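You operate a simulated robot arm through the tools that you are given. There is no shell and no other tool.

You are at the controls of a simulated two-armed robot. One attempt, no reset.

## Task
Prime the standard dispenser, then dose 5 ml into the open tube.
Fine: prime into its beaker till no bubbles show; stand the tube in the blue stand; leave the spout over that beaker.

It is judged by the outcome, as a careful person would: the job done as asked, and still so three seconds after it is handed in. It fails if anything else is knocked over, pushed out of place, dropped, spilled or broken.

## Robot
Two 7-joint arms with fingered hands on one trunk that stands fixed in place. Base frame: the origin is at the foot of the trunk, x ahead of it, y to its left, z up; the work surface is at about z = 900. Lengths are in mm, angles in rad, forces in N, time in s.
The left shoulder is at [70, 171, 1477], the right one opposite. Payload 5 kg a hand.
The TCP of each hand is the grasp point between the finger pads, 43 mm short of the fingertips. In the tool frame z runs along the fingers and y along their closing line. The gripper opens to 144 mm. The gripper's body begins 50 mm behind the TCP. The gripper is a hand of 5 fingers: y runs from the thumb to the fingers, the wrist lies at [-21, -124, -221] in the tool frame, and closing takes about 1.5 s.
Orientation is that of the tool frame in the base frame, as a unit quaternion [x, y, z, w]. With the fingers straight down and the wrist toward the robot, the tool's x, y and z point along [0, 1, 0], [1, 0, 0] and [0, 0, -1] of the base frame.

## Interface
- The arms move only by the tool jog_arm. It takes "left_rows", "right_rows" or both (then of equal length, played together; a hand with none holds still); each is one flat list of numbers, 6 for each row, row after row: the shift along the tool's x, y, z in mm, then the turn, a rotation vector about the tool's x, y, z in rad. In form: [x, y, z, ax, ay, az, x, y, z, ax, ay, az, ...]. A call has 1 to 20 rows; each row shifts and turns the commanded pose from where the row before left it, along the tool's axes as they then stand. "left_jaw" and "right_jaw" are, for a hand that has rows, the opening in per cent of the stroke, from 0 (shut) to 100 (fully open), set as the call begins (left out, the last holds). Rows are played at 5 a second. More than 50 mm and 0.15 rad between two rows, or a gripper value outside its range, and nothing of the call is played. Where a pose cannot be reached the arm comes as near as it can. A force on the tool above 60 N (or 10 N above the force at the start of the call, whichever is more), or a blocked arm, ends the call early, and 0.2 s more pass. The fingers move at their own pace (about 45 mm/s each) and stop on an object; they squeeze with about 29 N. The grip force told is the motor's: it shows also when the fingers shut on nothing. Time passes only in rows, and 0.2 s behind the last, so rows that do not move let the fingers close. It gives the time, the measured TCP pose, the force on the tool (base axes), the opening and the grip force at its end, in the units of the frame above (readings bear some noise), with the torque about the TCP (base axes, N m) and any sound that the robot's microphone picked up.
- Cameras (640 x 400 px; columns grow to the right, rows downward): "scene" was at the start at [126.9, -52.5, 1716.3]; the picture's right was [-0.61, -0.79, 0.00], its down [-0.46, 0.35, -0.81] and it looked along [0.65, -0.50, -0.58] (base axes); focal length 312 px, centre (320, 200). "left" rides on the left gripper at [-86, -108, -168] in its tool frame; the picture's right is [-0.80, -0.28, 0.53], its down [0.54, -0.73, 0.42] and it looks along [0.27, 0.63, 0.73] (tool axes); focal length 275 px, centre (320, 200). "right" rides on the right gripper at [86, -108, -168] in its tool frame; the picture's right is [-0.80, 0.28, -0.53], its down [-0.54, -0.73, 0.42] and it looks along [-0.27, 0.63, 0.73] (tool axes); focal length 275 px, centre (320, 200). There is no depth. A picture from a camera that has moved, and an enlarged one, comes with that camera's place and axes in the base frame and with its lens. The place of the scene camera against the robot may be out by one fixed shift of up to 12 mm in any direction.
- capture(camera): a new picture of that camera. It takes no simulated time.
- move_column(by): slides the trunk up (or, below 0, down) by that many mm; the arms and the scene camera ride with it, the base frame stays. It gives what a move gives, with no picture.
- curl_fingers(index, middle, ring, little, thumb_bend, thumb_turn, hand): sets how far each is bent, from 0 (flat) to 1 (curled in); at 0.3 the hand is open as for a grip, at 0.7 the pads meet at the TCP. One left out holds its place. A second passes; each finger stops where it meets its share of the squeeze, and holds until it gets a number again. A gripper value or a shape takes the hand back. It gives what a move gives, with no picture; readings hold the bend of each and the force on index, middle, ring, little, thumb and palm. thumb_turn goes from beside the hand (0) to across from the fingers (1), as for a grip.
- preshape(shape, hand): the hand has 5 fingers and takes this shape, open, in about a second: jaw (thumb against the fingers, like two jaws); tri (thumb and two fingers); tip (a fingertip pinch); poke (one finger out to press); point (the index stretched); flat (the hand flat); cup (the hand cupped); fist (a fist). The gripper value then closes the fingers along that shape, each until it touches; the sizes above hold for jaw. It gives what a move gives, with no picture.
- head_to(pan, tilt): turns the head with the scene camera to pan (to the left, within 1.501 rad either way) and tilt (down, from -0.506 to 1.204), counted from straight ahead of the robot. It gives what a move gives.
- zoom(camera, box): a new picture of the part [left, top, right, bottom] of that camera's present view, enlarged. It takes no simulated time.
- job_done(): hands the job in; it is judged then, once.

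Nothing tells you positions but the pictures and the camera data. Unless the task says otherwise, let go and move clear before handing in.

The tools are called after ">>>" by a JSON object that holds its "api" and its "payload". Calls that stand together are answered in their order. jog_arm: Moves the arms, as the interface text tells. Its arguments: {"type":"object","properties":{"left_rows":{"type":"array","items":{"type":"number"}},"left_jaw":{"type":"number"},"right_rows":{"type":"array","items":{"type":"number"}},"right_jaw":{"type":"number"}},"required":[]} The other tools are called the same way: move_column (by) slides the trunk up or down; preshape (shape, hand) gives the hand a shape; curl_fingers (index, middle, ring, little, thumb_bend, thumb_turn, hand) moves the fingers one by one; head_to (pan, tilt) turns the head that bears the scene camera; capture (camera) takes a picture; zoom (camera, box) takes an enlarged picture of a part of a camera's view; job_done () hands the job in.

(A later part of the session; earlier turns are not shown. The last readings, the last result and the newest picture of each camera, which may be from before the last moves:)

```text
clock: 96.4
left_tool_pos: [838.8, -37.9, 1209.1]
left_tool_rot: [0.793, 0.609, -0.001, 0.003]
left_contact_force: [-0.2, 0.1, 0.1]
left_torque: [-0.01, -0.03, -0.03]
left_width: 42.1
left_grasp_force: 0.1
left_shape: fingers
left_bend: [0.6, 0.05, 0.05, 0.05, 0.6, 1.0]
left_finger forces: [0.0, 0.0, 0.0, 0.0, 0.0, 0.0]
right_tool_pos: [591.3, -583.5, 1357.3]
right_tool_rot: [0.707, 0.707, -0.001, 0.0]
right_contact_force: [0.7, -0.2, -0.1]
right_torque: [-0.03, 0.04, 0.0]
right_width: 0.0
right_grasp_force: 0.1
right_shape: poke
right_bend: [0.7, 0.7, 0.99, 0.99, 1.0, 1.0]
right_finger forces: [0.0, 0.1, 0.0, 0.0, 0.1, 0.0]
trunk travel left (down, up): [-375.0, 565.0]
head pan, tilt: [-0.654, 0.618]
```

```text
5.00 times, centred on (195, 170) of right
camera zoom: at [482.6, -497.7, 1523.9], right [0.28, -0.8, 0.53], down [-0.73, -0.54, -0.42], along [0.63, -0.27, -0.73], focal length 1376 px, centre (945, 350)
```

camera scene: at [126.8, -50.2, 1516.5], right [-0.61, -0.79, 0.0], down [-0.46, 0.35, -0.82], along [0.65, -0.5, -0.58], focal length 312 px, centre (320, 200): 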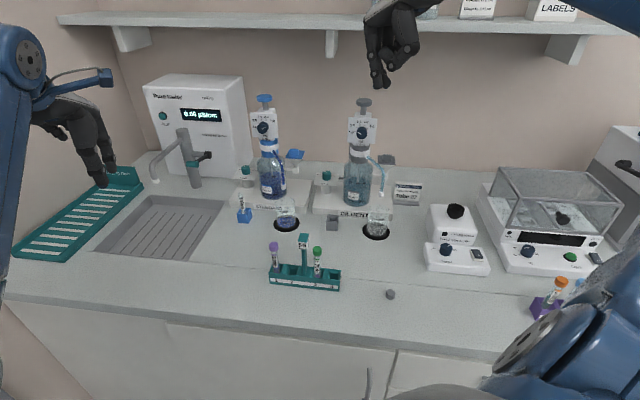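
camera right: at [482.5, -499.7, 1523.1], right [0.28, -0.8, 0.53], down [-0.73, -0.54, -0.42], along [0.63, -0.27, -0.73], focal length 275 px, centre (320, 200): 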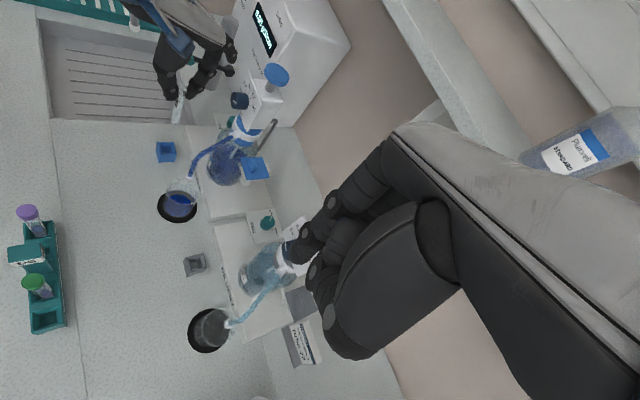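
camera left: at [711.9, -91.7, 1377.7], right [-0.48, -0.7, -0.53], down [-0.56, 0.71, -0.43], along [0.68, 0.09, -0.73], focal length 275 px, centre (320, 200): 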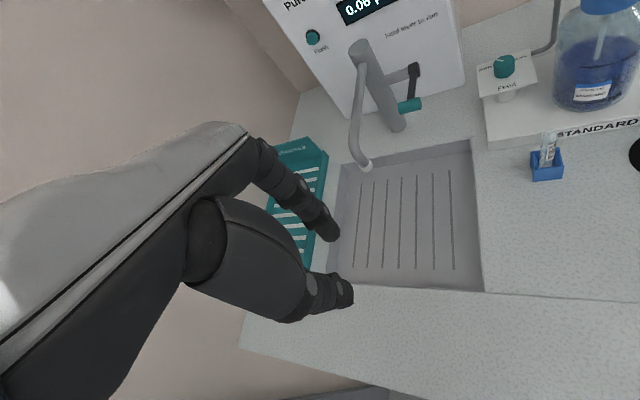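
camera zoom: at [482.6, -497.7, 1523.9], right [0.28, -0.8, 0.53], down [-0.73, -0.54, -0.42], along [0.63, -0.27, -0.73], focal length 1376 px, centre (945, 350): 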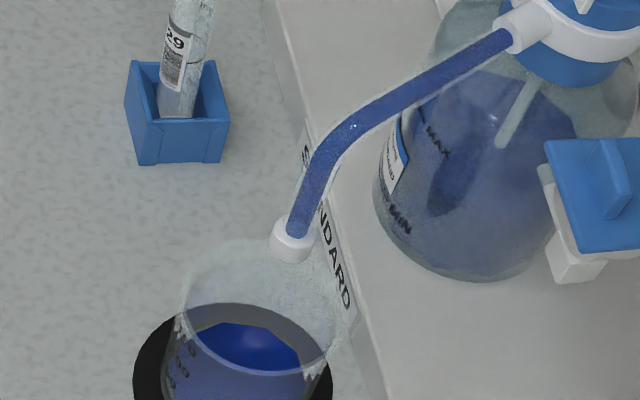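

The tube mouth is at about (859,-325.5,1004), nearly vertical and at the same radius from the dispenser axis as the spout. I'll use the right hand to push the hose round, tilted back so its palm stays away from the dial and its index side leads. First I'll orient it clear of everything.

>>> {"api": "jog_arm", "payload": {"right_rows": [41.2, 15.4, 0, 0, 0, 0, 41.2, 15.4, 0, 0, 0, 0, 41.2, 15.4, 0, 0, 0, 0, 41.2, 15.4, 0, 0, 0, 0, 41.2, 15.4, 0, 0, 0, 0, 0, 0, 0, 0, 0, 0.131, 0, 0, 0, 0, 0, 0.131, 0, 0, 0, 0, 0, 0.131, 0, 0, 0, 0, 0, 0.131, 0, 0, 0, 0, 0, 0.131, 0, 0, 0, 0, 0, 0.131, 0, 0, 0, -0.14, 0, 0, 0, 0, 0, -0.14, 0, 0, 0, 0, 0, -0.14, 0, 0, 0, 0, 0, -0.14, 0, 0, 0, 0, 0, -0.14, 0, 0]}}

>>> {"api": "capture", "payload": {"camera": "right"}}

>>> {"api": "capture", "payload": {"camera": "scene"}}

>>> {"api": "capture", "payload": {"camera": "left"}}

```text
clock: 99.8
left_tool_pos: [840.6, -39.1, 1209.0]
left_tool_rot: [0.793, 0.609, -0.001, 0.001]
left_contact_force: [0.5, -0.9, 0.1]
left_torque: [-0.02, -0.01, 0.01]
left_width: 41.8
left_grasp_force: 0.0
left_shape: fingers
left_bend: [0.6, 0.05, 0.05, 0.05, 0.6, 1.0]
left_finger forces: [0.0, 0.1, 0.0, 0.1, 0.0, 0.0]
right_tool_pos: [670.4, -379.6, 1354.3]
right_tool_rot: [0.868, 0.359, 0.131, 0.317]
right_contact_force: [0.3, 0.3, 0.8]
right_torque: [-0.02, 0.04, -0.01]
right_width: 0.0
right_grasp_force: 0.0
right_shape: poke
right_bend: [0.7, 0.7, 0.99, 0.99, 1.0, 1.0]
right_finger forces: [0.0, 0.1, 0.0, 0.0, 0.0, 0.0]
trunk travel left (down, up): [-375.0, 565.0]
head pan, tilt: [-0.654, 0.618]
```

```text
taken
camera right: at [596.0, -183.8, 1412.7], right [-0.65, -0.47, 0.59], down [-0.58, -0.18, -0.79], along [0.48, -0.86, -0.16], focal length 275 px, centre (320, 200)
```

right: 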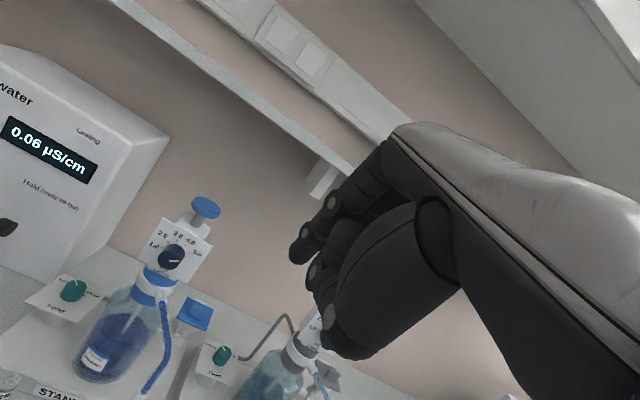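

```text
taken
camera scene: at [127.9, -52.3, 1516.3], right [-0.61, -0.79, 0.0], down [-0.46, 0.35, -0.81], along [0.65, -0.5, -0.58], focal length 312 px, centre (320, 200)
```

scene: 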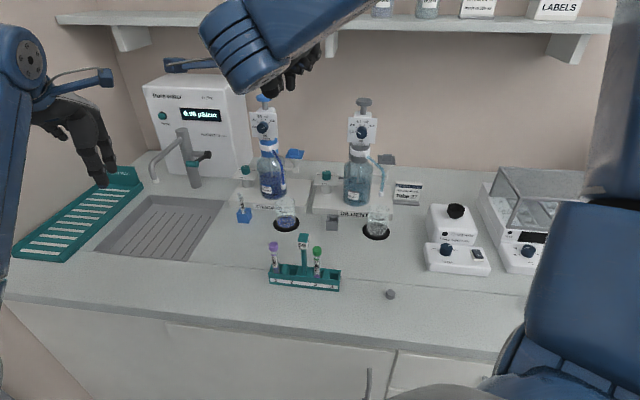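

```text
taken
camera left: at [713.3, -93.8, 1376.7], right [-0.48, -0.7, -0.53], down [-0.56, 0.71, -0.42], along [0.67, 0.09, -0.73], focal length 275 px, centre (320, 200)
```

left: 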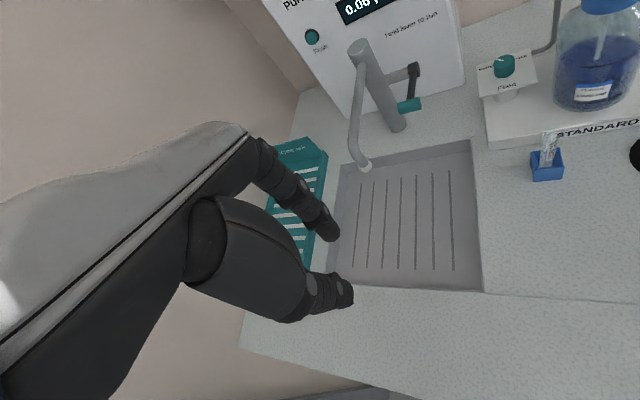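

The hand is tilted as planned. I'll lower it outside the hose and look at the spout from the side.

>>> {"api": "jog_arm", "payload": {"right_rows": [0, -26.2, 31.2, 0, 0, 0, 0, -26.2, 31.2, 0, 0, 0, 0, -26.2, 31.2, 0, 0, 0, 0, -26.2, 31.2, 0, 0, 0, 0, -26.2, 31.2, 0, 0, 0]}}

>>> {"api": "capture", "payload": {"camera": "right"}}

>>> {"api": "zoom", "payload": {"camera": "scene", "box": [200, 90, 330, 250]}}

```text
clock: 101.0
left_tool_pos: [841.6, -40.0, 1208.5]
left_tool_rot: [0.793, 0.609, -0.002, 0.002]
left_contact_force: [0.1, -0.1, 0.1]
left_torque: [0.02, 0.07, 0.01]
left_width: 41.9
left_grasp_force: 0.0
left_shape: fingers
left_bend: [0.6, 0.05, 0.05, 0.05, 0.6, 1.0]
left_finger forces: [0.0, 0.0, 0.0, 0.0, 0.0, 0.0]
right_tool_pos: [671.7, -380.7, 1151.3]
right_tool_rot: [0.868, 0.359, 0.131, 0.316]
right_contact_force: [0.3, -1.0, 0.3]
right_torque: [0.0, 0.03, -0.01]
right_width: 0.0
right_grasp_force: 0.0
right_shape: poke
right_bend: [0.7, 0.7, 0.99, 0.99, 1.0, 1.0]
right_finger forces: [0.1, 0.1, 0.0, 0.0, 0.1, 0.1]
trunk travel left (down, up): [-375.0, 565.0]
head pan, tilt: [-0.654, 0.618]
```

```text
taken
camera right: at [597.3, -184.7, 1209.2], right [-0.65, -0.47, 0.59], down [-0.58, -0.18, -0.79], along [0.48, -0.86, -0.16], focal length 275 px, centre (320, 200)
```

right: 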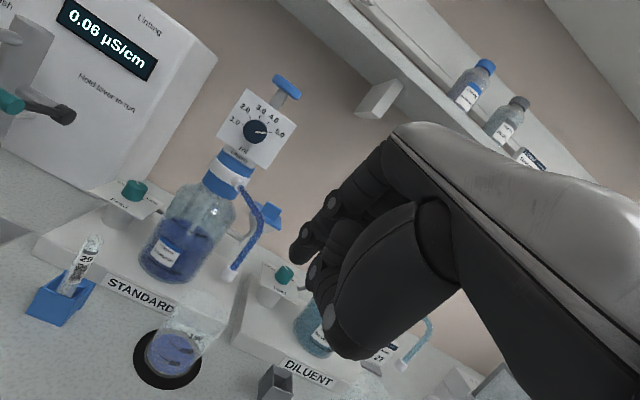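

```text
2.50 times, centred on (265, 170) of scene
camera zoom: at [129.0, -53.2, 1516.2], right [-0.61, -0.79, 0.0], down [-0.46, 0.35, -0.81], along [0.65, -0.5, -0.58], focal length 781 px, centre (458, 275)
```

zoom: 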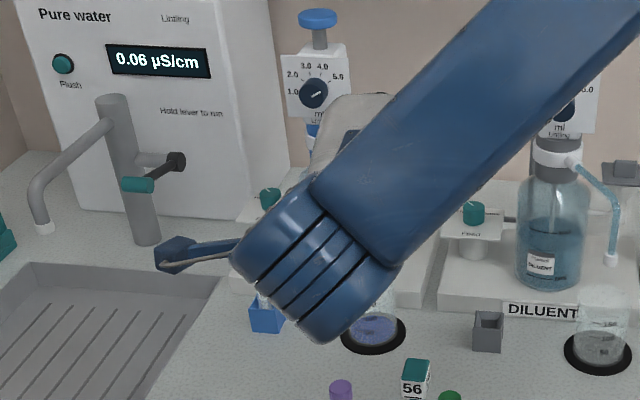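

The spout is in view at the expected place. I'll advance the fingertips beside the hose, leaving about 8 mm of clearance.

>>> {"api": "jog_arm", "payload": {"right_rows": [2.3, 8, 33, 0, 0, 0, 2.3, 8, 33, 0, 0, 0, 2.3, 8, 32, 0, 0, 0, 0, 0, 0, 0, 0, 0]}}

>>> {"api": "capture", "payload": {"camera": "right"}}

>>> {"api": "zoom", "payload": {"camera": "right", "box": [180, 150, 360, 300]}}

```text
clock: 102.0
left_tool_pos: [841.9, -40.3, 1208.8]
left_tool_rot: [0.793, 0.609, -0.002, 0.002]
left_contact_force: [-0.2, 0.0, 0.2]
left_torque: [-0.03, 0.01, 0.0]
left_width: 42.1
left_grasp_force: 0.0
left_shape: fingers
left_bend: [0.6, 0.05, 0.05, 0.05, 0.6, 1.0]
left_finger forces: [0.1, 0.0, 0.0, 0.0, 0.0, 0.1]
right_tool_pos: [732.5, -432.4, 1090.6]
right_tool_rot: [0.868, 0.36, 0.131, 0.315]
right_contact_force: [0.0, 0.4, 0.4]
right_torque: [0.01, 0.01, -0.01]
right_width: 0.0
right_grasp_force: 0.1
right_shape: poke
right_bend: [0.7, 0.7, 0.99, 0.99, 1.0, 1.0]
right_finger forces: [0.1, 0.0, 0.0, 0.0, 0.0, 0.1]
trunk travel left (down, up): [-375.0, 565.0]
head pan, tilt: [-0.654, 0.618]
```

```text
taken
camera right: at [658.2, -235.6, 1149.0], right [-0.65, -0.47, 0.59], down [-0.58, -0.18, -0.79], along [0.48, -0.86, -0.16], focal length 275 px, centre (320, 200)
```

right: 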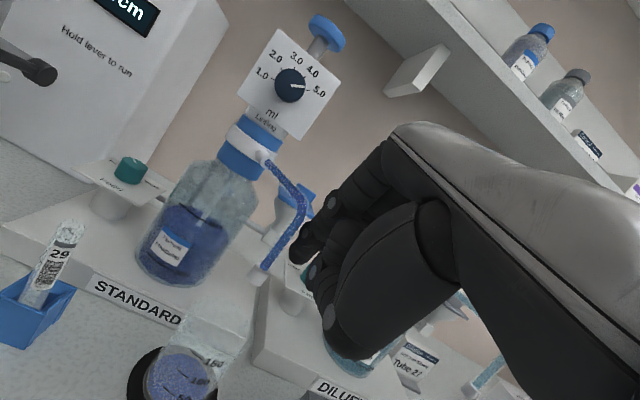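

```text
2.67 times, centred on (270, 225) of right
camera zoom: at [658.2, -235.6, 1149.0], right [-0.65, -0.47, 0.59], down [-0.58, -0.18, -0.79], along [0.48, -0.86, -0.16], focal length 734 px, centre (453, 133)
```

zoom: 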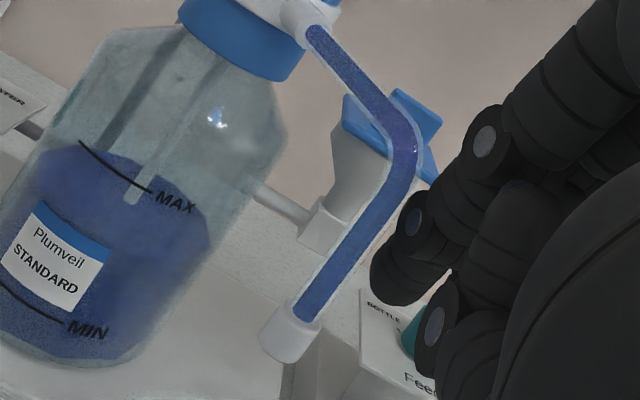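

The index side is lined up about 12 mm from the hose. I'll start pushing along the arc with a short first segment and watch the force.

>>> {"api": "jog_arm", "payload": {"right_rows": [10.1, 4.2, 3.5, 0, 0, 0, 10.7, -4.7, -4, 0, 0, 0, 10.7, -4.7, -4, 0, 0, 0]}}

>>> {"api": "zoom", "payload": {"camera": "right", "box": [180, 150, 360, 300]}}

>>> {"api": "capture", "payload": {"camera": "scene"}}

```text
clock: 102.8
left_tool_pos: [841.1, -38.7, 1208.6]
left_tool_rot: [0.793, 0.609, -0.001, 0.001]
left_contact_force: [-0.1, -0.5, -0.5]
left_torque: [0.0, 0.01, -0.05]
left_width: 42.3
left_grasp_force: 0.2
left_shape: fingers
left_bend: [0.6, 0.05, 0.05, 0.05, 0.6, 1.0]
left_finger forces: [0.0, 0.0, 0.0, 0.0, 0.1, 0.0]
right_tool_pos: [749.5, -404.5, 1092.1]
right_tool_rot: [0.868, 0.36, 0.131, 0.316]
right_contact_force: [0.9, 0.0, -0.4]
right_torque: [-0.01, -0.02, -0.01]
right_width: 0.1
right_grasp_force: 0.0
right_shape: poke
right_bend: [0.7, 0.7, 0.99, 0.99, 1.0, 1.0]
right_finger forces: [0.0, 0.1, 0.0, 0.0, 0.0, 0.0]
trunk travel left (down, up): [-375.0, 565.0]
head pan, tilt: [-0.654, 0.618]
```

```text
2.67 times, centred on (270, 225) of right
camera zoom: at [676.0, -208.2, 1149.4], right [-0.65, -0.47, 0.59], down [-0.58, -0.18, -0.79], along [0.48, -0.86, -0.16], focal length 734 px, centre (453, 133)
```

zoom: 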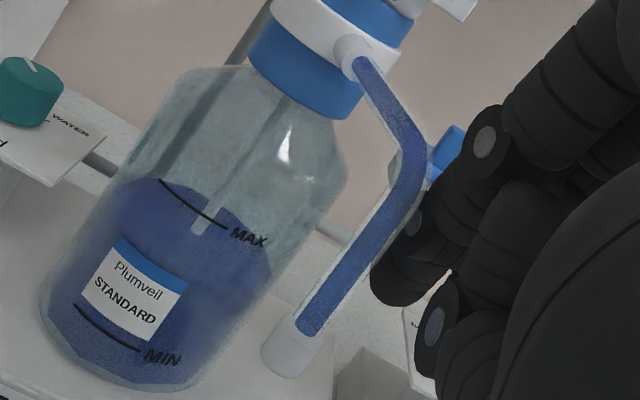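

```text
taken
camera scene: at [127.3, -51.8, 1516.3], right [-0.61, -0.79, 0.0], down [-0.46, 0.35, -0.81], along [0.65, -0.5, -0.58], focal length 312 px, centre (320, 200)
```

scene: 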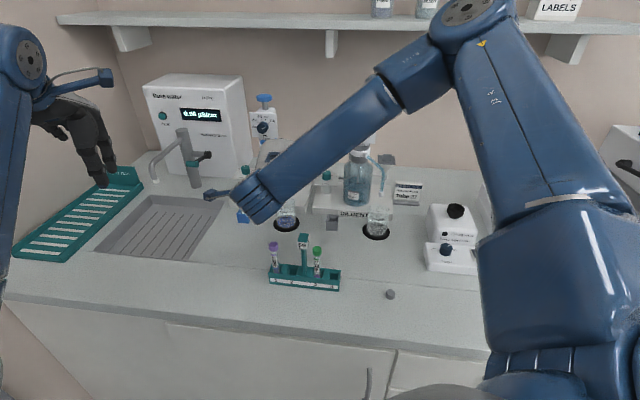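

The hose swings easily, with almost no force. I'll continue along the arc.

>>> {"api": "jog_arm", "payload": {"right_rows": [10.7, -4.7, -4, 0, 0, 0, 10.9, -2.1, -1.8, 0, 0, 0, 10.9, -2.1, -1.8, 0, 0, 0, 10.9, -2.1, -1.8, 0, 0, 0, 11.2, 0.1, 0.1, 0, 0, 0, 11.2, 0.1, 0.1, 0, 0, 0]}}

>>> {"api": "capture", "payload": {"camera": "right"}}

>>> {"api": "capture", "payload": {"camera": "left"}}

```text
clock: 104.2
left_tool_pos: [840.2, -39.3, 1208.0]
left_tool_rot: [0.793, 0.609, -0.001, 0.002]
left_contact_force: [0.0, 0.3, -0.2]
left_torque: [-0.01, 0.05, 0.04]
left_width: 41.7
left_grasp_force: 0.0
left_shape: fingers
left_bend: [0.6, 0.05, 0.05, 0.05, 0.6, 1.0]
left_finger forces: [0.0, 0.0, 0.0, 0.0, 0.0, 0.0]
right_tool_pos: [785.6, -347.0, 1093.6]
right_tool_rot: [0.868, 0.359, 0.131, 0.316]
right_contact_force: [-0.1, -0.1, 0.4]
right_torque: [-0.01, -0.03, -0.03]
right_width: 0.2
right_grasp_force: 0.1
right_shape: poke
right_bend: [0.7, 0.7, 0.99, 0.99, 1.0, 1.0]
right_finger forces: [0.1, 0.1, 0.0, 0.0, 0.0, 0.0]
trunk travel left (down, up): [-375.0, 565.0]
head pan, tilt: [-0.654, 0.618]
```

```text
taken
camera right: at [711.7, -152.0, 1150.3], right [-0.65, -0.47, 0.59], down [-0.58, -0.18, -0.79], along [0.48, -0.86, -0.16], focal length 275 px, centre (320, 200)
```

right: 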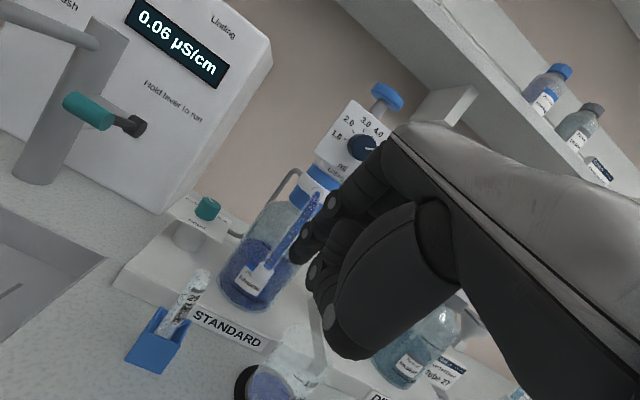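

```text
taken
camera left: at [712.8, -93.4, 1376.9], right [-0.48, -0.7, -0.53], down [-0.56, 0.71, -0.43], along [0.67, 0.09, -0.73], focal length 275 px, centre (320, 200)
```

left: 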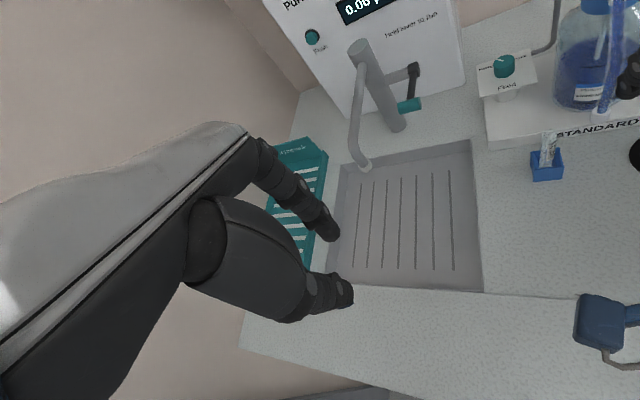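

The spout is coming round toward the tube. I'll continue in smaller steps.

>>> {"api": "jog_arm", "payload": {"right_rows": [11.2, 0.1, 0.1, 0, 0, 0, 10, 2, 1.8, 0, 0, 0]}}

>>> {"api": "zoom", "payload": {"camera": "right", "box": [130, 150, 350, 370]}}

>>> {"api": "zoom", "payload": {"camera": "left", "box": [500, 40, 640, 200]}}

```text
clock: 104.8
left_tool_pos: [840.8, -38.8, 1208.6]
left_tool_rot: [0.794, 0.608, -0.002, 0.001]
left_contact_force: [0.0, 0.0, 0.0]
left_torque: [0.01, 0.0, 0.0]
left_width: 42.1
left_grasp_force: 0.0
left_shape: fingers
left_bend: [0.6, 0.05, 0.05, 0.05, 0.6, 1.0]
left_finger forces: [0.0, 0.1, 0.1, 0.0, 0.0, 0.0]
right_tool_pos: [802.9, -334.9, 1091.4]
right_tool_rot: [0.868, 0.36, 0.131, 0.316]
right_contact_force: [0.2, 0.1, -0.7]
right_torque: [-0.04, 0.04, -0.02]
right_width: 0.0
right_grasp_force: 0.0
right_shape: poke
right_bend: [0.7, 0.7, 0.99, 0.99, 1.0, 1.0]
right_finger forces: [0.0, 0.0, 0.0, 0.0, 0.1, 0.0]
trunk travel left (down, up): [-375.0, 565.0]
head pan, tilt: [-0.654, 0.618]
```

```text
1.82 times, centred on (240, 260) of right
camera zoom: at [728.7, -139.3, 1149.8], right [-0.65, -0.47, 0.59], down [-0.59, -0.18, -0.79], along [0.48, -0.86, -0.16], focal length 500 px, centre (466, 91)
```

zoom: 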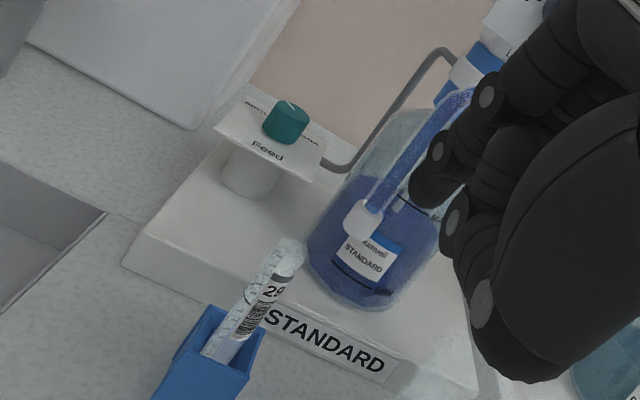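

```text
2.50 times, centred on (570, 120) of left
camera zoom: at [713.1, -93.4, 1376.8], right [-0.48, -0.7, -0.53], down [-0.56, 0.71, -0.43], along [0.67, 0.09, -0.73], focal length 688 px, centre (-305, 400)
```

zoom: 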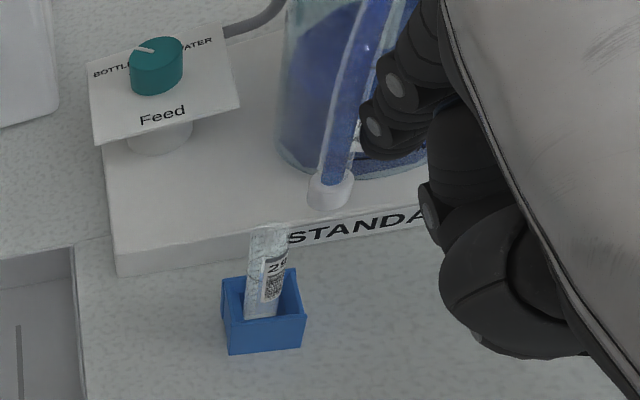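

The spout is at about 113° and needs about 105° to be over the tube. I'll move most of the remaining distance and re-measure.

>>> {"api": "jog_arm", "payload": {"right_rows": [6, 1.4, 1.2, 0, 0, 0, 6, 1.4, 1.2, 0, 0, 0, 0, 0, 0, 0, 0, 0]}}

>>> {"api": "zoom", "payload": {"camera": "right", "box": [130, 150, 350, 370]}}

>>> {"api": "zoom", "payload": {"camera": "left", "box": [510, 80, 610, 180]}}

```text
clock: 105.6
left_tool_pos: [840.4, -40.0, 1207.9]
left_tool_rot: [0.794, 0.608, -0.001, 0.001]
left_contact_force: [-0.1, -0.3, -0.4]
left_torque: [0.04, -0.02, 0.04]
left_width: 42.0
left_grasp_force: 0.1
left_shape: fingers
left_bend: [0.6, 0.05, 0.05, 0.05, 0.6, 1.0]
left_finger forces: [0.0, 0.0, 0.0, 0.0, 0.0, 0.0]
right_tool_pos: [813.2, -330.3, 1092.2]
right_tool_rot: [0.868, 0.359, 0.131, 0.316]
right_contact_force: [-1.4, 0.1, -0.1]
right_torque: [0.02, 0.01, 0.0]
right_width: 0.0
right_grasp_force: 0.0
right_shape: poke
right_bend: [0.7, 0.7, 0.99, 0.99, 1.0, 1.0]
right_finger forces: [0.1, 0.1, 0.0, 0.0, 0.0, 0.1]
trunk travel left (down, up): [-375.0, 565.0]
head pan, tilt: [-0.654, 0.618]
```

```text
1.82 times, centred on (240, 260) of right
camera zoom: at [739.2, -134.5, 1149.9], right [-0.65, -0.47, 0.59], down [-0.58, -0.18, -0.79], along [0.48, -0.86, -0.16], focal length 500 px, centre (466, 91)
```

zoom: 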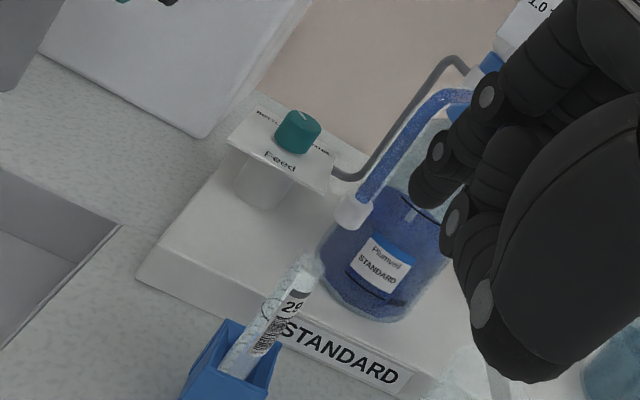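

```text
4.00 times, centred on (560, 130) of left
camera zoom: at [712.1, -93.9, 1377.3], right [-0.48, -0.7, -0.53], down [-0.56, 0.71, -0.43], along [0.67, 0.09, -0.73], focal length 1101 px, centre (-640, 480)
```

zoom: 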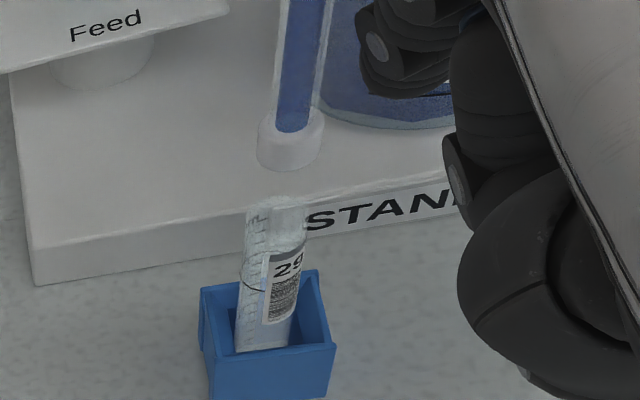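

The spout is now nearly over the tube mouth. I'll zoom in from all cameras to check the alignment.

>>> {"api": "zoom", "payload": {"camera": "left", "box": [530, 90, 580, 140]}}

>>> {"api": "zoom", "payload": {"camera": "right", "box": [190, 180, 290, 280]}}

>>> {"api": "zoom", "payload": {"camera": "scene", "box": [220, 130, 280, 230]}}

```text
8.00 times, centred on (555, 115) of left
camera zoom: at [712.1, -93.9, 1377.3], right [-0.48, -0.7, -0.53], down [-0.56, 0.71, -0.43], along [0.67, 0.09, -0.73], focal length 2202 px, centre (-1560, 880)
```

zoom: 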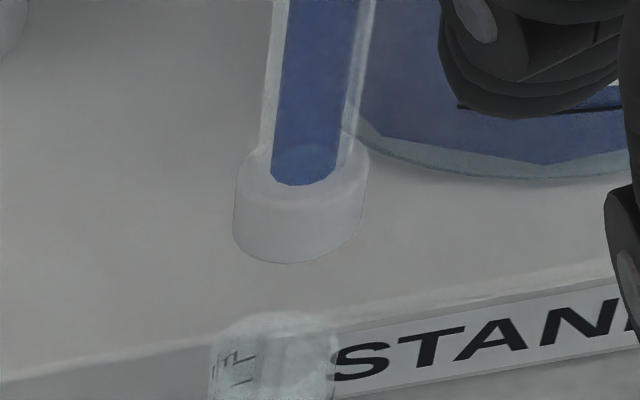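

```text
4.00 times, centred on (240, 230) of right
camera zoom: at [739.2, -134.5, 1149.9], right [-0.65, -0.47, 0.59], down [-0.58, -0.18, -0.79], along [0.48, -0.86, -0.16], focal length 1101 px, centre (640, 80)
```

zoom: 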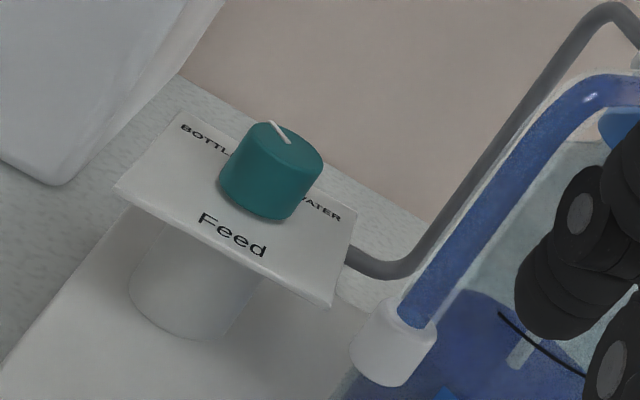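

```text
4.00 times, centred on (250, 180) of scene
camera zoom: at [126.6, -52.5, 1516.3], right [-0.61, -0.79, 0.0], down [-0.46, 0.35, -0.81], along [0.65, -0.5, -0.58], focal length 1250 px, centre (600, 280)
```

zoom: 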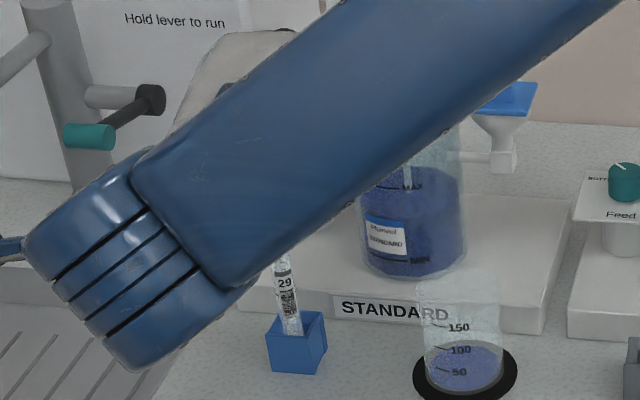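

The spout seems to have settled on its own just past my finger, which is no longer touching it. I'll take one more close view of the nozzle and tube together from the right camera.

>>> {"api": "zoom", "payload": {"camera": "right", "box": [180, 235, 270, 325]}}

```text
4.44 times, centred on (225, 280) of right
camera zoom: at [739.2, -134.5, 1149.9], right [-0.65, -0.47, 0.59], down [-0.58, -0.18, -0.79], along [0.48, -0.86, -0.16], focal length 1224 px, centre (742, -156)
```

zoom: 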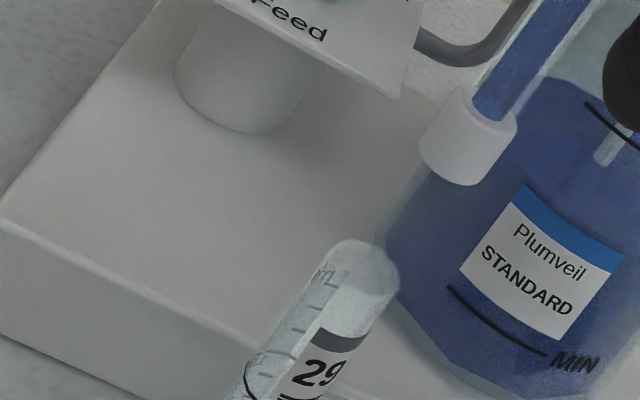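

The nozzle is about 3 mm short of the tube centre along the swing. I'll nudge it about 2.5 mm and re-check.

>>> {"api": "jog_arm", "payload": {"right_rows": [2.3, 0.9, 0.8, 0, 0, 0, 0, 0, 0, 0, 0, 0, 0, 0, 0, 0, 0, 0]}}

>>> {"api": "zoom", "payload": {"camera": "right", "box": [180, 225, 270, 315]}}

>>> {"api": "zoom", "payload": {"camera": "left", "box": [525, 90, 585, 150]}}

```text
clock: 106.4
left_tool_pos: [840.3, -39.7, 1208.9]
left_tool_rot: [0.793, 0.609, -0.001, 0.001]
left_contact_force: [0.0, -1.0, 0.3]
left_torque: [0.02, -0.02, 0.01]
left_width: 41.7
left_grasp_force: 0.0
left_shape: fingers
left_bend: [0.6, 0.05, 0.05, 0.05, 0.6, 1.0]
left_finger forces: [0.1, 0.0, 0.1, 0.0, 0.1, 0.0]
right_tool_pos: [815.2, -329.5, 1091.0]
right_tool_rot: [0.868, 0.36, 0.131, 0.316]
right_contact_force: [0.1, 0.0, 0.2]
right_torque: [0.02, 0.0, 0.0]
right_width: 0.0
right_grasp_force: 0.1
right_shape: poke
right_bend: [0.7, 0.7, 0.99, 0.99, 1.0, 1.0]
right_finger forces: [0.1, 0.0, 0.0, 0.0, 0.1, 0.1]
trunk travel left (down, up): [-375.0, 565.0]
head pan, tilt: [-0.654, 0.618]
```

```text
4.44 times, centred on (225, 270) of right
camera zoom: at [741.7, -133.2, 1149.8], right [-0.65, -0.47, 0.59], down [-0.58, -0.18, -0.79], along [0.48, -0.86, -0.16], focal length 1224 px, centre (742, -111)
```

zoom: 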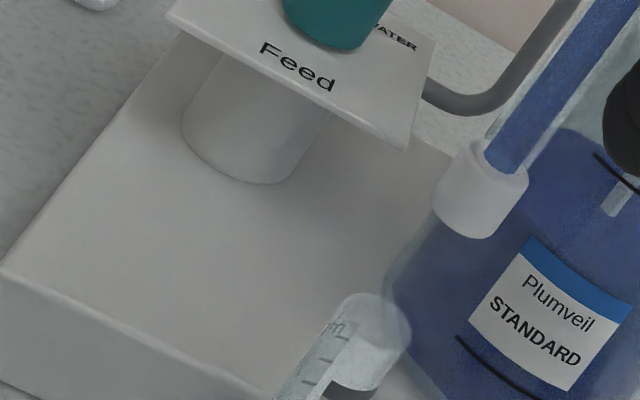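

```text
6.67 times, centred on (555, 120) of left
camera zoom: at [712.6, -93.6, 1377.1], right [-0.48, -0.7, -0.53], down [-0.56, 0.71, -0.43], along [0.67, 0.09, -0.73], focal length 1835 px, centre (-1247, 733)
```

zoom: 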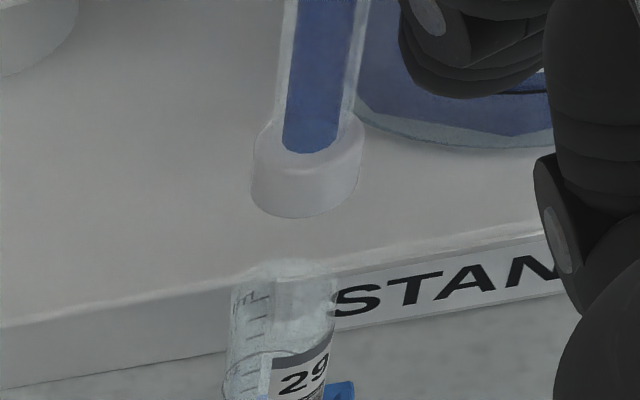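

The nozzle is now within about 1 mm of the tube mouth centre. I'll back the finger away from the hose, then retract up and square the hand for the plunger.

>>> {"api": "jog_arm", "payload": {"right_rows": [-8, 0, 0, 0, 0, 0, -14, 0, 0, 0, 0, 0, -5, -16.5, -27, 0, 0, 0, 0, -16.5, -27, 0, 0, 0, 0, 11.2, -34.1, 0, 0, 0, 0, 11.2, -34.1, 0, 0, 0, 0, 11.2, -34.1, 0, 0, 0, 0, 25.7, -30.7, 0, 0, 0, 0, 25.7, -30.7, 0, 0, 0, 0, 25.7, -30.7, 0, 0, 0, 0, 25.7, -30.7, 0, 0, 0, 0, 0, 0, 0.14, 0, 0, 0, 0, 0, 0.14, 0, 0, 0, 0, 0, 0.14, 0, 0, 0, 0, 0, 0.14, 0, 0, 0, 0, 0, 0.14, 0, 0]}}

>>> {"api": "capture", "payload": {"camera": "scene"}}

>>> {"api": "zoom", "payload": {"camera": "left", "box": [525, 80, 605, 160]}}

```text
clock: 109.8
left_tool_pos: [841.5, -40.0, 1209.3]
left_tool_rot: [0.793, 0.609, -0.001, 0.001]
left_contact_force: [0.2, -0.3, -0.3]
left_torque: [-0.04, 0.0, -0.02]
left_width: 42.1
left_grasp_force: 0.0
left_shape: fingers
left_bend: [0.6, 0.05, 0.05, 0.05, 0.6, 1.0]
left_finger forces: [0.0, 0.0, 0.0, 0.0, 0.1, 0.0]
right_tool_pos: [727.6, -277.0, 1373.4]
right_tool_rot: [0.924, 0.383, -0.001, -0.002]
right_contact_force: [-0.5, -0.5, -0.4]
right_torque: [0.03, 0.02, -0.02]
right_width: 0.3
right_grasp_force: 0.1
right_shape: poke
right_bend: [0.7, 0.7, 0.99, 0.99, 1.0, 1.0]
right_finger forces: [0.1, 0.0, 0.1, 0.0, 0.0, 0.1]
trunk travel left (down, up): [-375.0, 565.0]
head pan, tilt: [-0.654, 0.618]
```

```text
taken
camera scene: at [127.4, -52.8, 1516.2], right [-0.61, -0.79, 0.0], down [-0.46, 0.35, -0.81], along [0.65, -0.5, -0.58], focal length 312 px, centre (320, 200)
```

scene: 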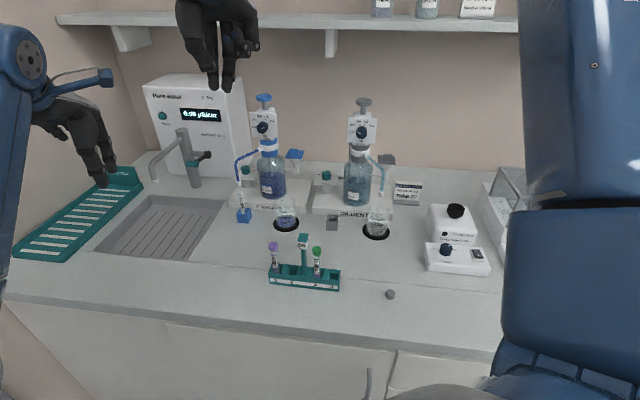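

```text
5.00 times, centred on (565, 120) of left
camera zoom: at [712.9, -94.1, 1376.8], right [-0.48, -0.7, -0.53], down [-0.56, 0.71, -0.42], along [0.67, 0.09, -0.73], focal length 1376 px, centre (-905, 600)
```

zoom: 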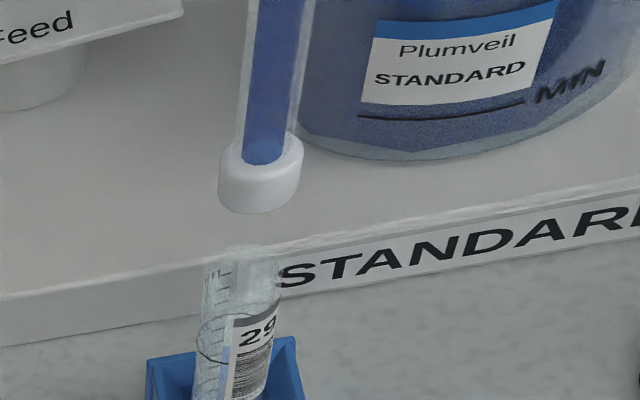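

The scene view is clear now. I'll check the nozzle, tube and dial from the front.

>>> {"api": "zoom", "payload": {"camera": "scene", "box": [225, 145, 275, 230]}}

>>> {"api": "zoom", "payload": {"camera": "scene", "box": [230, 178, 256, 206]}}

>>> {"api": "zoom", "payload": {"camera": "scene", "box": [255, 117, 281, 135]}}

>>> {"api": "capture", "payload": {"camera": "right"}}

```text
4.71 times, centred on (250, 188) of scene
camera zoom: at [127.4, -52.8, 1516.2], right [-0.61, -0.79, 0.0], down [-0.46, 0.35, -0.81], along [0.65, -0.5, -0.58], focal length 1470 px, centre (649, 259)
```

zoom: 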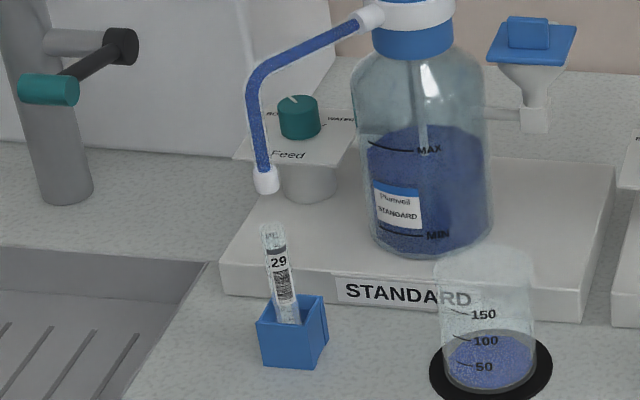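

```text
14.29 times, centred on (243, 192) of scene
camera zoom: at [127.4, -52.8, 1516.2], right [-0.61, -0.79, 0.0], down [-0.46, 0.35, -0.81], along [0.65, -0.5, -0.58], focal length 4464 px, centre (1420, 314)
```

zoom: 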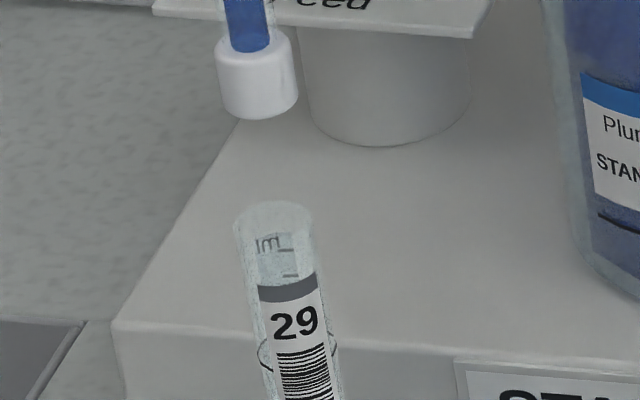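

```text
16.00 times, centred on (268, 126) of scene
camera zoom: at [127.4, -52.8, 1516.2], right [-0.61, -0.79, 0.0], down [-0.46, 0.35, -0.81], along [0.65, -0.5, -0.58], focal length 5000 px, centre (1152, 1384)
```

zoom: 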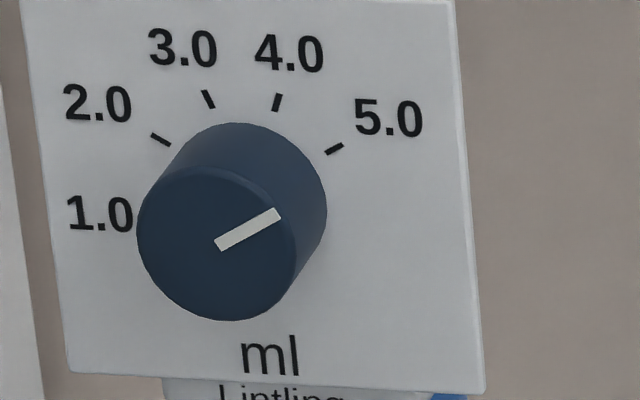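

```text
taken
camera right: at [711.0, -139.6, 1540.5], right [-0.36, -0.77, 0.53], down [-0.9, 0.13, -0.42], along [0.25, -0.63, -0.73], focal length 275 px, centre (320, 200)
```

right: 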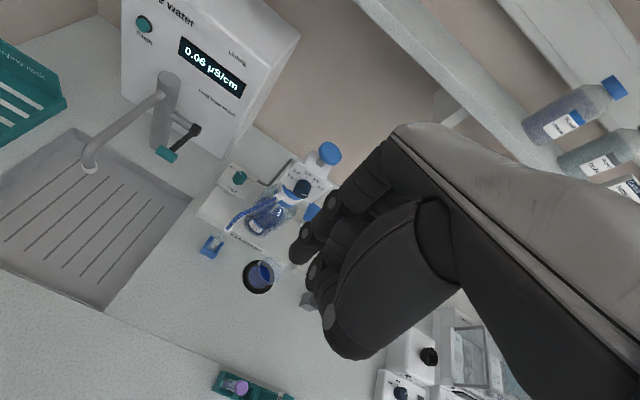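

From the front the nozzle is within 2 mm of the tube axis, and the dial still reads 5.0. I'll take a steeper view from the right camera for the other direction.

>>> {"api": "zoom", "payload": {"camera": "right", "box": [190, 200, 250, 260]}}

```text
6.67 times, centred on (220, 230) of right
camera zoom: at [711.0, -139.6, 1540.5], right [-0.36, -0.77, 0.53], down [-0.9, 0.13, -0.42], along [0.25, -0.63, -0.73], focal length 1835 px, centre (987, 0)
```

zoom: 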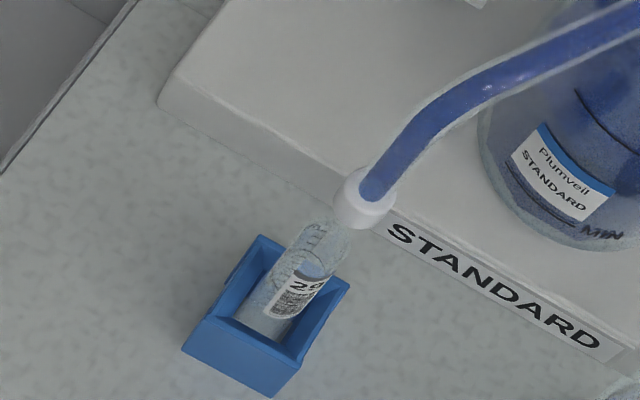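

All views agree the nozzle is over the tube mouth. I'll bring the right hand back above the plunger as before.

>>> {"api": "jog_arm", "payload": {"right_rows": [-1.9, 47.8, 0, 0, 0, 0, -1.9, 47.8, 0, 0, 0, 0, -1.9, 47.8, 0, 0, 0, 0, -1.9, 47.8, 0, 0, 0, 0, -1.9, 47.8, 0, 0, 0, 0, 0, 0, 0, 0, 0, -0.131, 0, 0, 0, 0, 0, -0.131, 0, 0, 0, 0, 0, -0.131, 0, 0, 0, 0, 0, -0.131, 0, 0, 0, 0, 0, -0.131, 0, 0, 0, 0, 0, -0.131, 0, 0, 35, 0, 0, 0, 0, 0, 25, 0, 0, 0, 0, 0, 0, 0, 0, 0]}}

>>> {"api": "zoom", "payload": {"camera": "right", "box": [180, 180, 380, 380]}}

>>> {"api": "zoom", "payload": {"camera": "scene", "box": [220, 50, 320, 150]}}

```text
clock: 112.8
left_tool_pos: [840.5, -39.1, 1208.2]
left_tool_rot: [0.793, 0.609, -0.001, 0.002]
left_contact_force: [-0.9, -0.6, 1.2]
left_torque: [0.0, -0.03, -0.02]
left_width: 41.9
left_grasp_force: 0.2
left_shape: fingers
left_bend: [0.6, 0.05, 0.05, 0.05, 0.6, 1.0]
left_finger forces: [0.0, 0.1, 0.1, 0.0, 0.0, 0.0]
right_tool_pos: [889.4, -452.5, 1310.1]
right_tool_rot: [0.707, 0.708, 0.001, -0.001]
right_contact_force: [0.2, 0.8, -0.3]
right_torque: [0.0, 0.02, 0.0]
right_width: 0.0
right_grasp_force: 0.1
right_shape: poke
right_bend: [0.7, 0.7, 0.99, 0.99, 1.0, 1.0]
right_finger forces: [0.0, 0.0, 0.0, 0.0, 0.1, 0.0]
trunk travel left (down, up): [-375.0, 565.0]
head pan, tilt: [-0.654, 0.618]
```

```text
2.00 times, centred on (280, 280) of right
camera zoom: at [780.4, -366.4, 1479.2], right [0.29, -0.8, 0.53], down [-0.73, -0.54, -0.42], along [0.63, -0.27, -0.73], focal length 551 px, centre (400, 40)
```

zoom: 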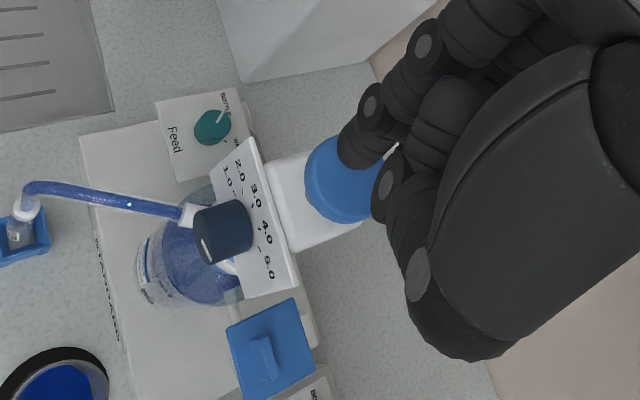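

```text
4.00 times, centred on (270, 100) of scene
camera zoom: at [126.7, -52.0, 1516.4], right [-0.61, -0.79, 0.0], down [-0.46, 0.35, -0.81], along [0.65, -0.5, -0.58], focal length 1250 px, centre (520, 600)
```

zoom: 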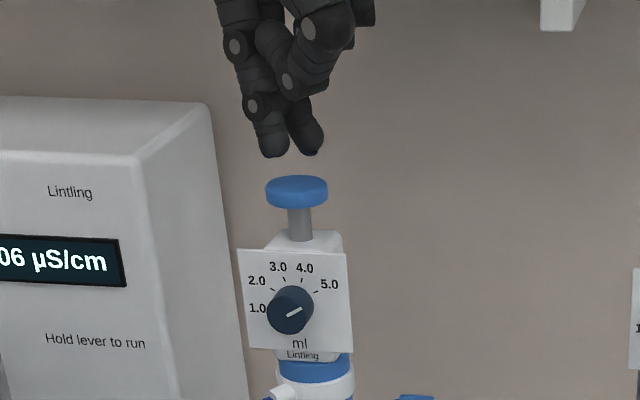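

The fingertips are centred over the plunger and the spout is over the tube. I'll make one full, smooth stroke for the 5 ml dose, holding at the bottom.

>>> {"api": "jog_arm", "payload": {"right_rows": [0, 0, 5, 0, 0, 0, 0, 0, 5, 0, 0, 0, 0, 0, 4, 0, 0, 0, 0, 0, 4, 0, 0, 0, 0, 0, 4, 0, 0, 0, 0, 0, 4, 0, 0, 0, 0, 0, 4, 0, 0, 0, 0, 0, 4, 0, 0, 0, 0, 0, 4, 0, 0, 0, 0, 0, 4, 0, 0, 0, 0, 0, 4, 0, 0, 0, 0, 0, 0, 0, 0, 0, 0, 0, 0, 0, 0, 0]}}

>>> {"api": "zoom", "payload": {"camera": "scene", "box": [220, 50, 320, 150]}}

>>> {"api": "zoom", "payload": {"camera": "scene", "box": [225, 145, 275, 230]}}

>>> {"api": "zoom", "payload": {"camera": "left", "box": [525, 80, 605, 190]}}

```text
clock: 115.6
left_tool_pos: [839.3, -39.4, 1210.6]
left_tool_rot: [0.794, 0.608, -0.001, 0.002]
left_contact_force: [1.4, 0.5, -0.1]
left_torque: [0.0, 0.01, 0.02]
left_width: 41.9
left_grasp_force: 0.0
left_shape: fingers
left_bend: [0.6, 0.05, 0.05, 0.05, 0.6, 1.0]
left_finger forces: [0.0, 0.1, 0.1, 0.0, 0.0, 0.0]
right_tool_pos: [886.9, -450.7, 1267.9]
right_tool_rot: [0.707, 0.707, 0.001, 0.001]
right_contact_force: [4.5, -0.9, 14.1]
right_torque: [-0.3, -0.18, 0.08]
right_width: 0.1
right_grasp_force: 0.0
right_shape: poke
right_bend: [0.7, 0.7, 0.99, 0.99, 1.0, 1.0]
right_finger forces: [0.0, 13.6, 0.1, 0.1, 0.0, 0.0]
trunk travel left (down, up): [-375.0, 565.0]
head pan, tilt: [-0.654, 0.618]
```

```text
4.00 times, centred on (270, 100) of scene
camera zoom: at [125.9, -51.5, 1516.5], right [-0.61, -0.79, 0.0], down [-0.46, 0.35, -0.82], along [0.65, -0.5, -0.58], focal length 1250 px, centre (520, 600)
```

zoom: 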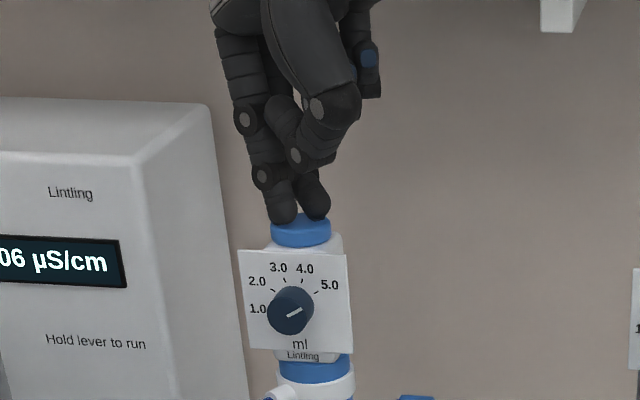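

```text
4.71 times, centred on (250, 188) of scene
camera zoom: at [125.9, -51.5, 1516.5], right [-0.61, -0.79, 0.0], down [-0.46, 0.35, -0.82], along [0.65, -0.5, -0.58], focal length 1470 px, centre (649, 259)
```

zoom: 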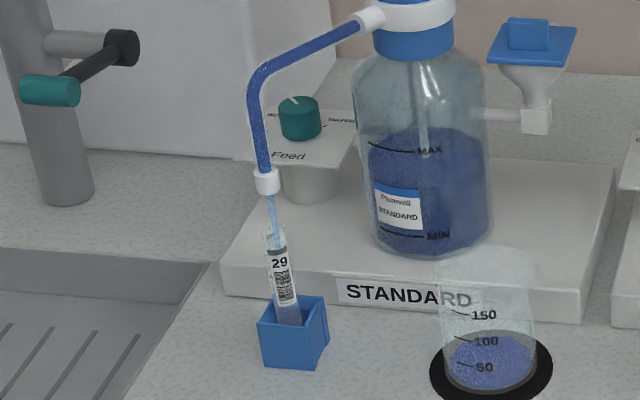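

```text
3.64 times, centred on (565, 135) of left
camera zoom: at [711.5, -93.0, 1377.9], right [-0.48, -0.7, -0.53], down [-0.56, 0.71, -0.43], along [0.67, 0.09, -0.73], focal length 1001 px, centre (-571, 436)
```

zoom: 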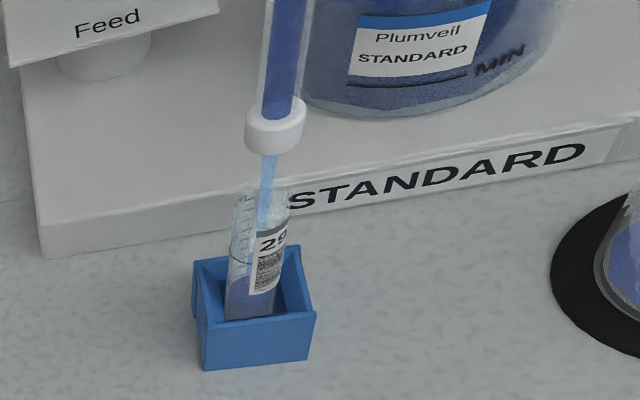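

The stream is going straight into the tube. I'll hold the plunger at the bottom until the flow finishes.

>>> {"api": "jog_arm", "payload": {"right_rows": [0, 0, 1, 0, 0, 0, 0, 0, 0, 0, 0, 0, 0, 0, 0, 0, 0, 0, 0, 0, 0, 0, 0, 0, 0, 0, 0, 0, 0, 0, 0, 0, 0, 0, 0, 0]}}

>>> {"api": "zoom", "payload": {"camera": "scene", "box": [225, 145, 275, 230]}}

>>> {"api": "zoom", "payload": {"camera": "left", "box": [525, 80, 605, 190]}}

```text
clock: 117.0
left_tool_pos: [839.0, -37.8, 1211.3]
left_tool_rot: [0.794, 0.608, -0.002, 0.002]
left_contact_force: [0.8, -0.6, -0.4]
left_torque: [-0.01, 0.0, -0.02]
left_width: 41.9
left_grasp_force: 0.0
left_shape: fingers
left_bend: [0.6, 0.05, 0.05, 0.05, 0.6, 1.0]
left_finger forces: [0.0, 0.0, 0.0, 0.0, 0.0, 0.0]
right_tool_pos: [886.6, -451.9, 1267.9]
right_tool_rot: [0.707, 0.708, 0.001, 0.001]
right_contact_force: [8.1, -3.5, 25.9]
right_torque: [-0.6, -0.28, 0.19]
right_width: 0.2
right_grasp_force: 0.0
right_shape: poke
right_bend: [0.7, 0.7, 0.99, 0.99, 1.0, 1.0]
right_finger forces: [0.1, 25.4, 0.0, 0.1, 0.0, 0.0]
trunk travel left (down, up): [-375.0, 565.0]
head pan, tilt: [-0.654, 0.618]
```

```text
4.71 times, centred on (250, 188) of scene
camera zoom: at [125.1, -51.1, 1516.6], right [-0.61, -0.79, 0.0], down [-0.46, 0.35, -0.82], along [0.65, -0.5, -0.58], focal length 1470 px, centre (649, 259)
```

zoom: 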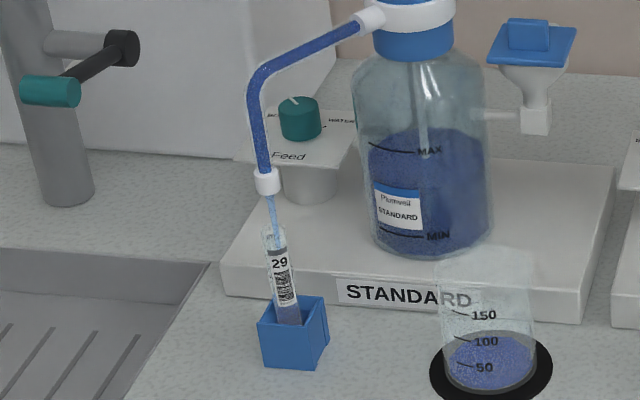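

```text
3.64 times, centred on (565, 135) of left
camera zoom: at [710.8, -92.6, 1378.3], right [-0.48, -0.7, -0.53], down [-0.56, 0.71, -0.43], along [0.68, 0.09, -0.73], focal length 1001 px, centre (-571, 436)
```

zoom: 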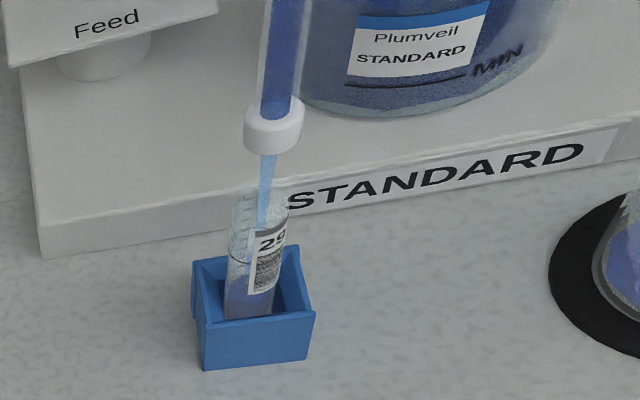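

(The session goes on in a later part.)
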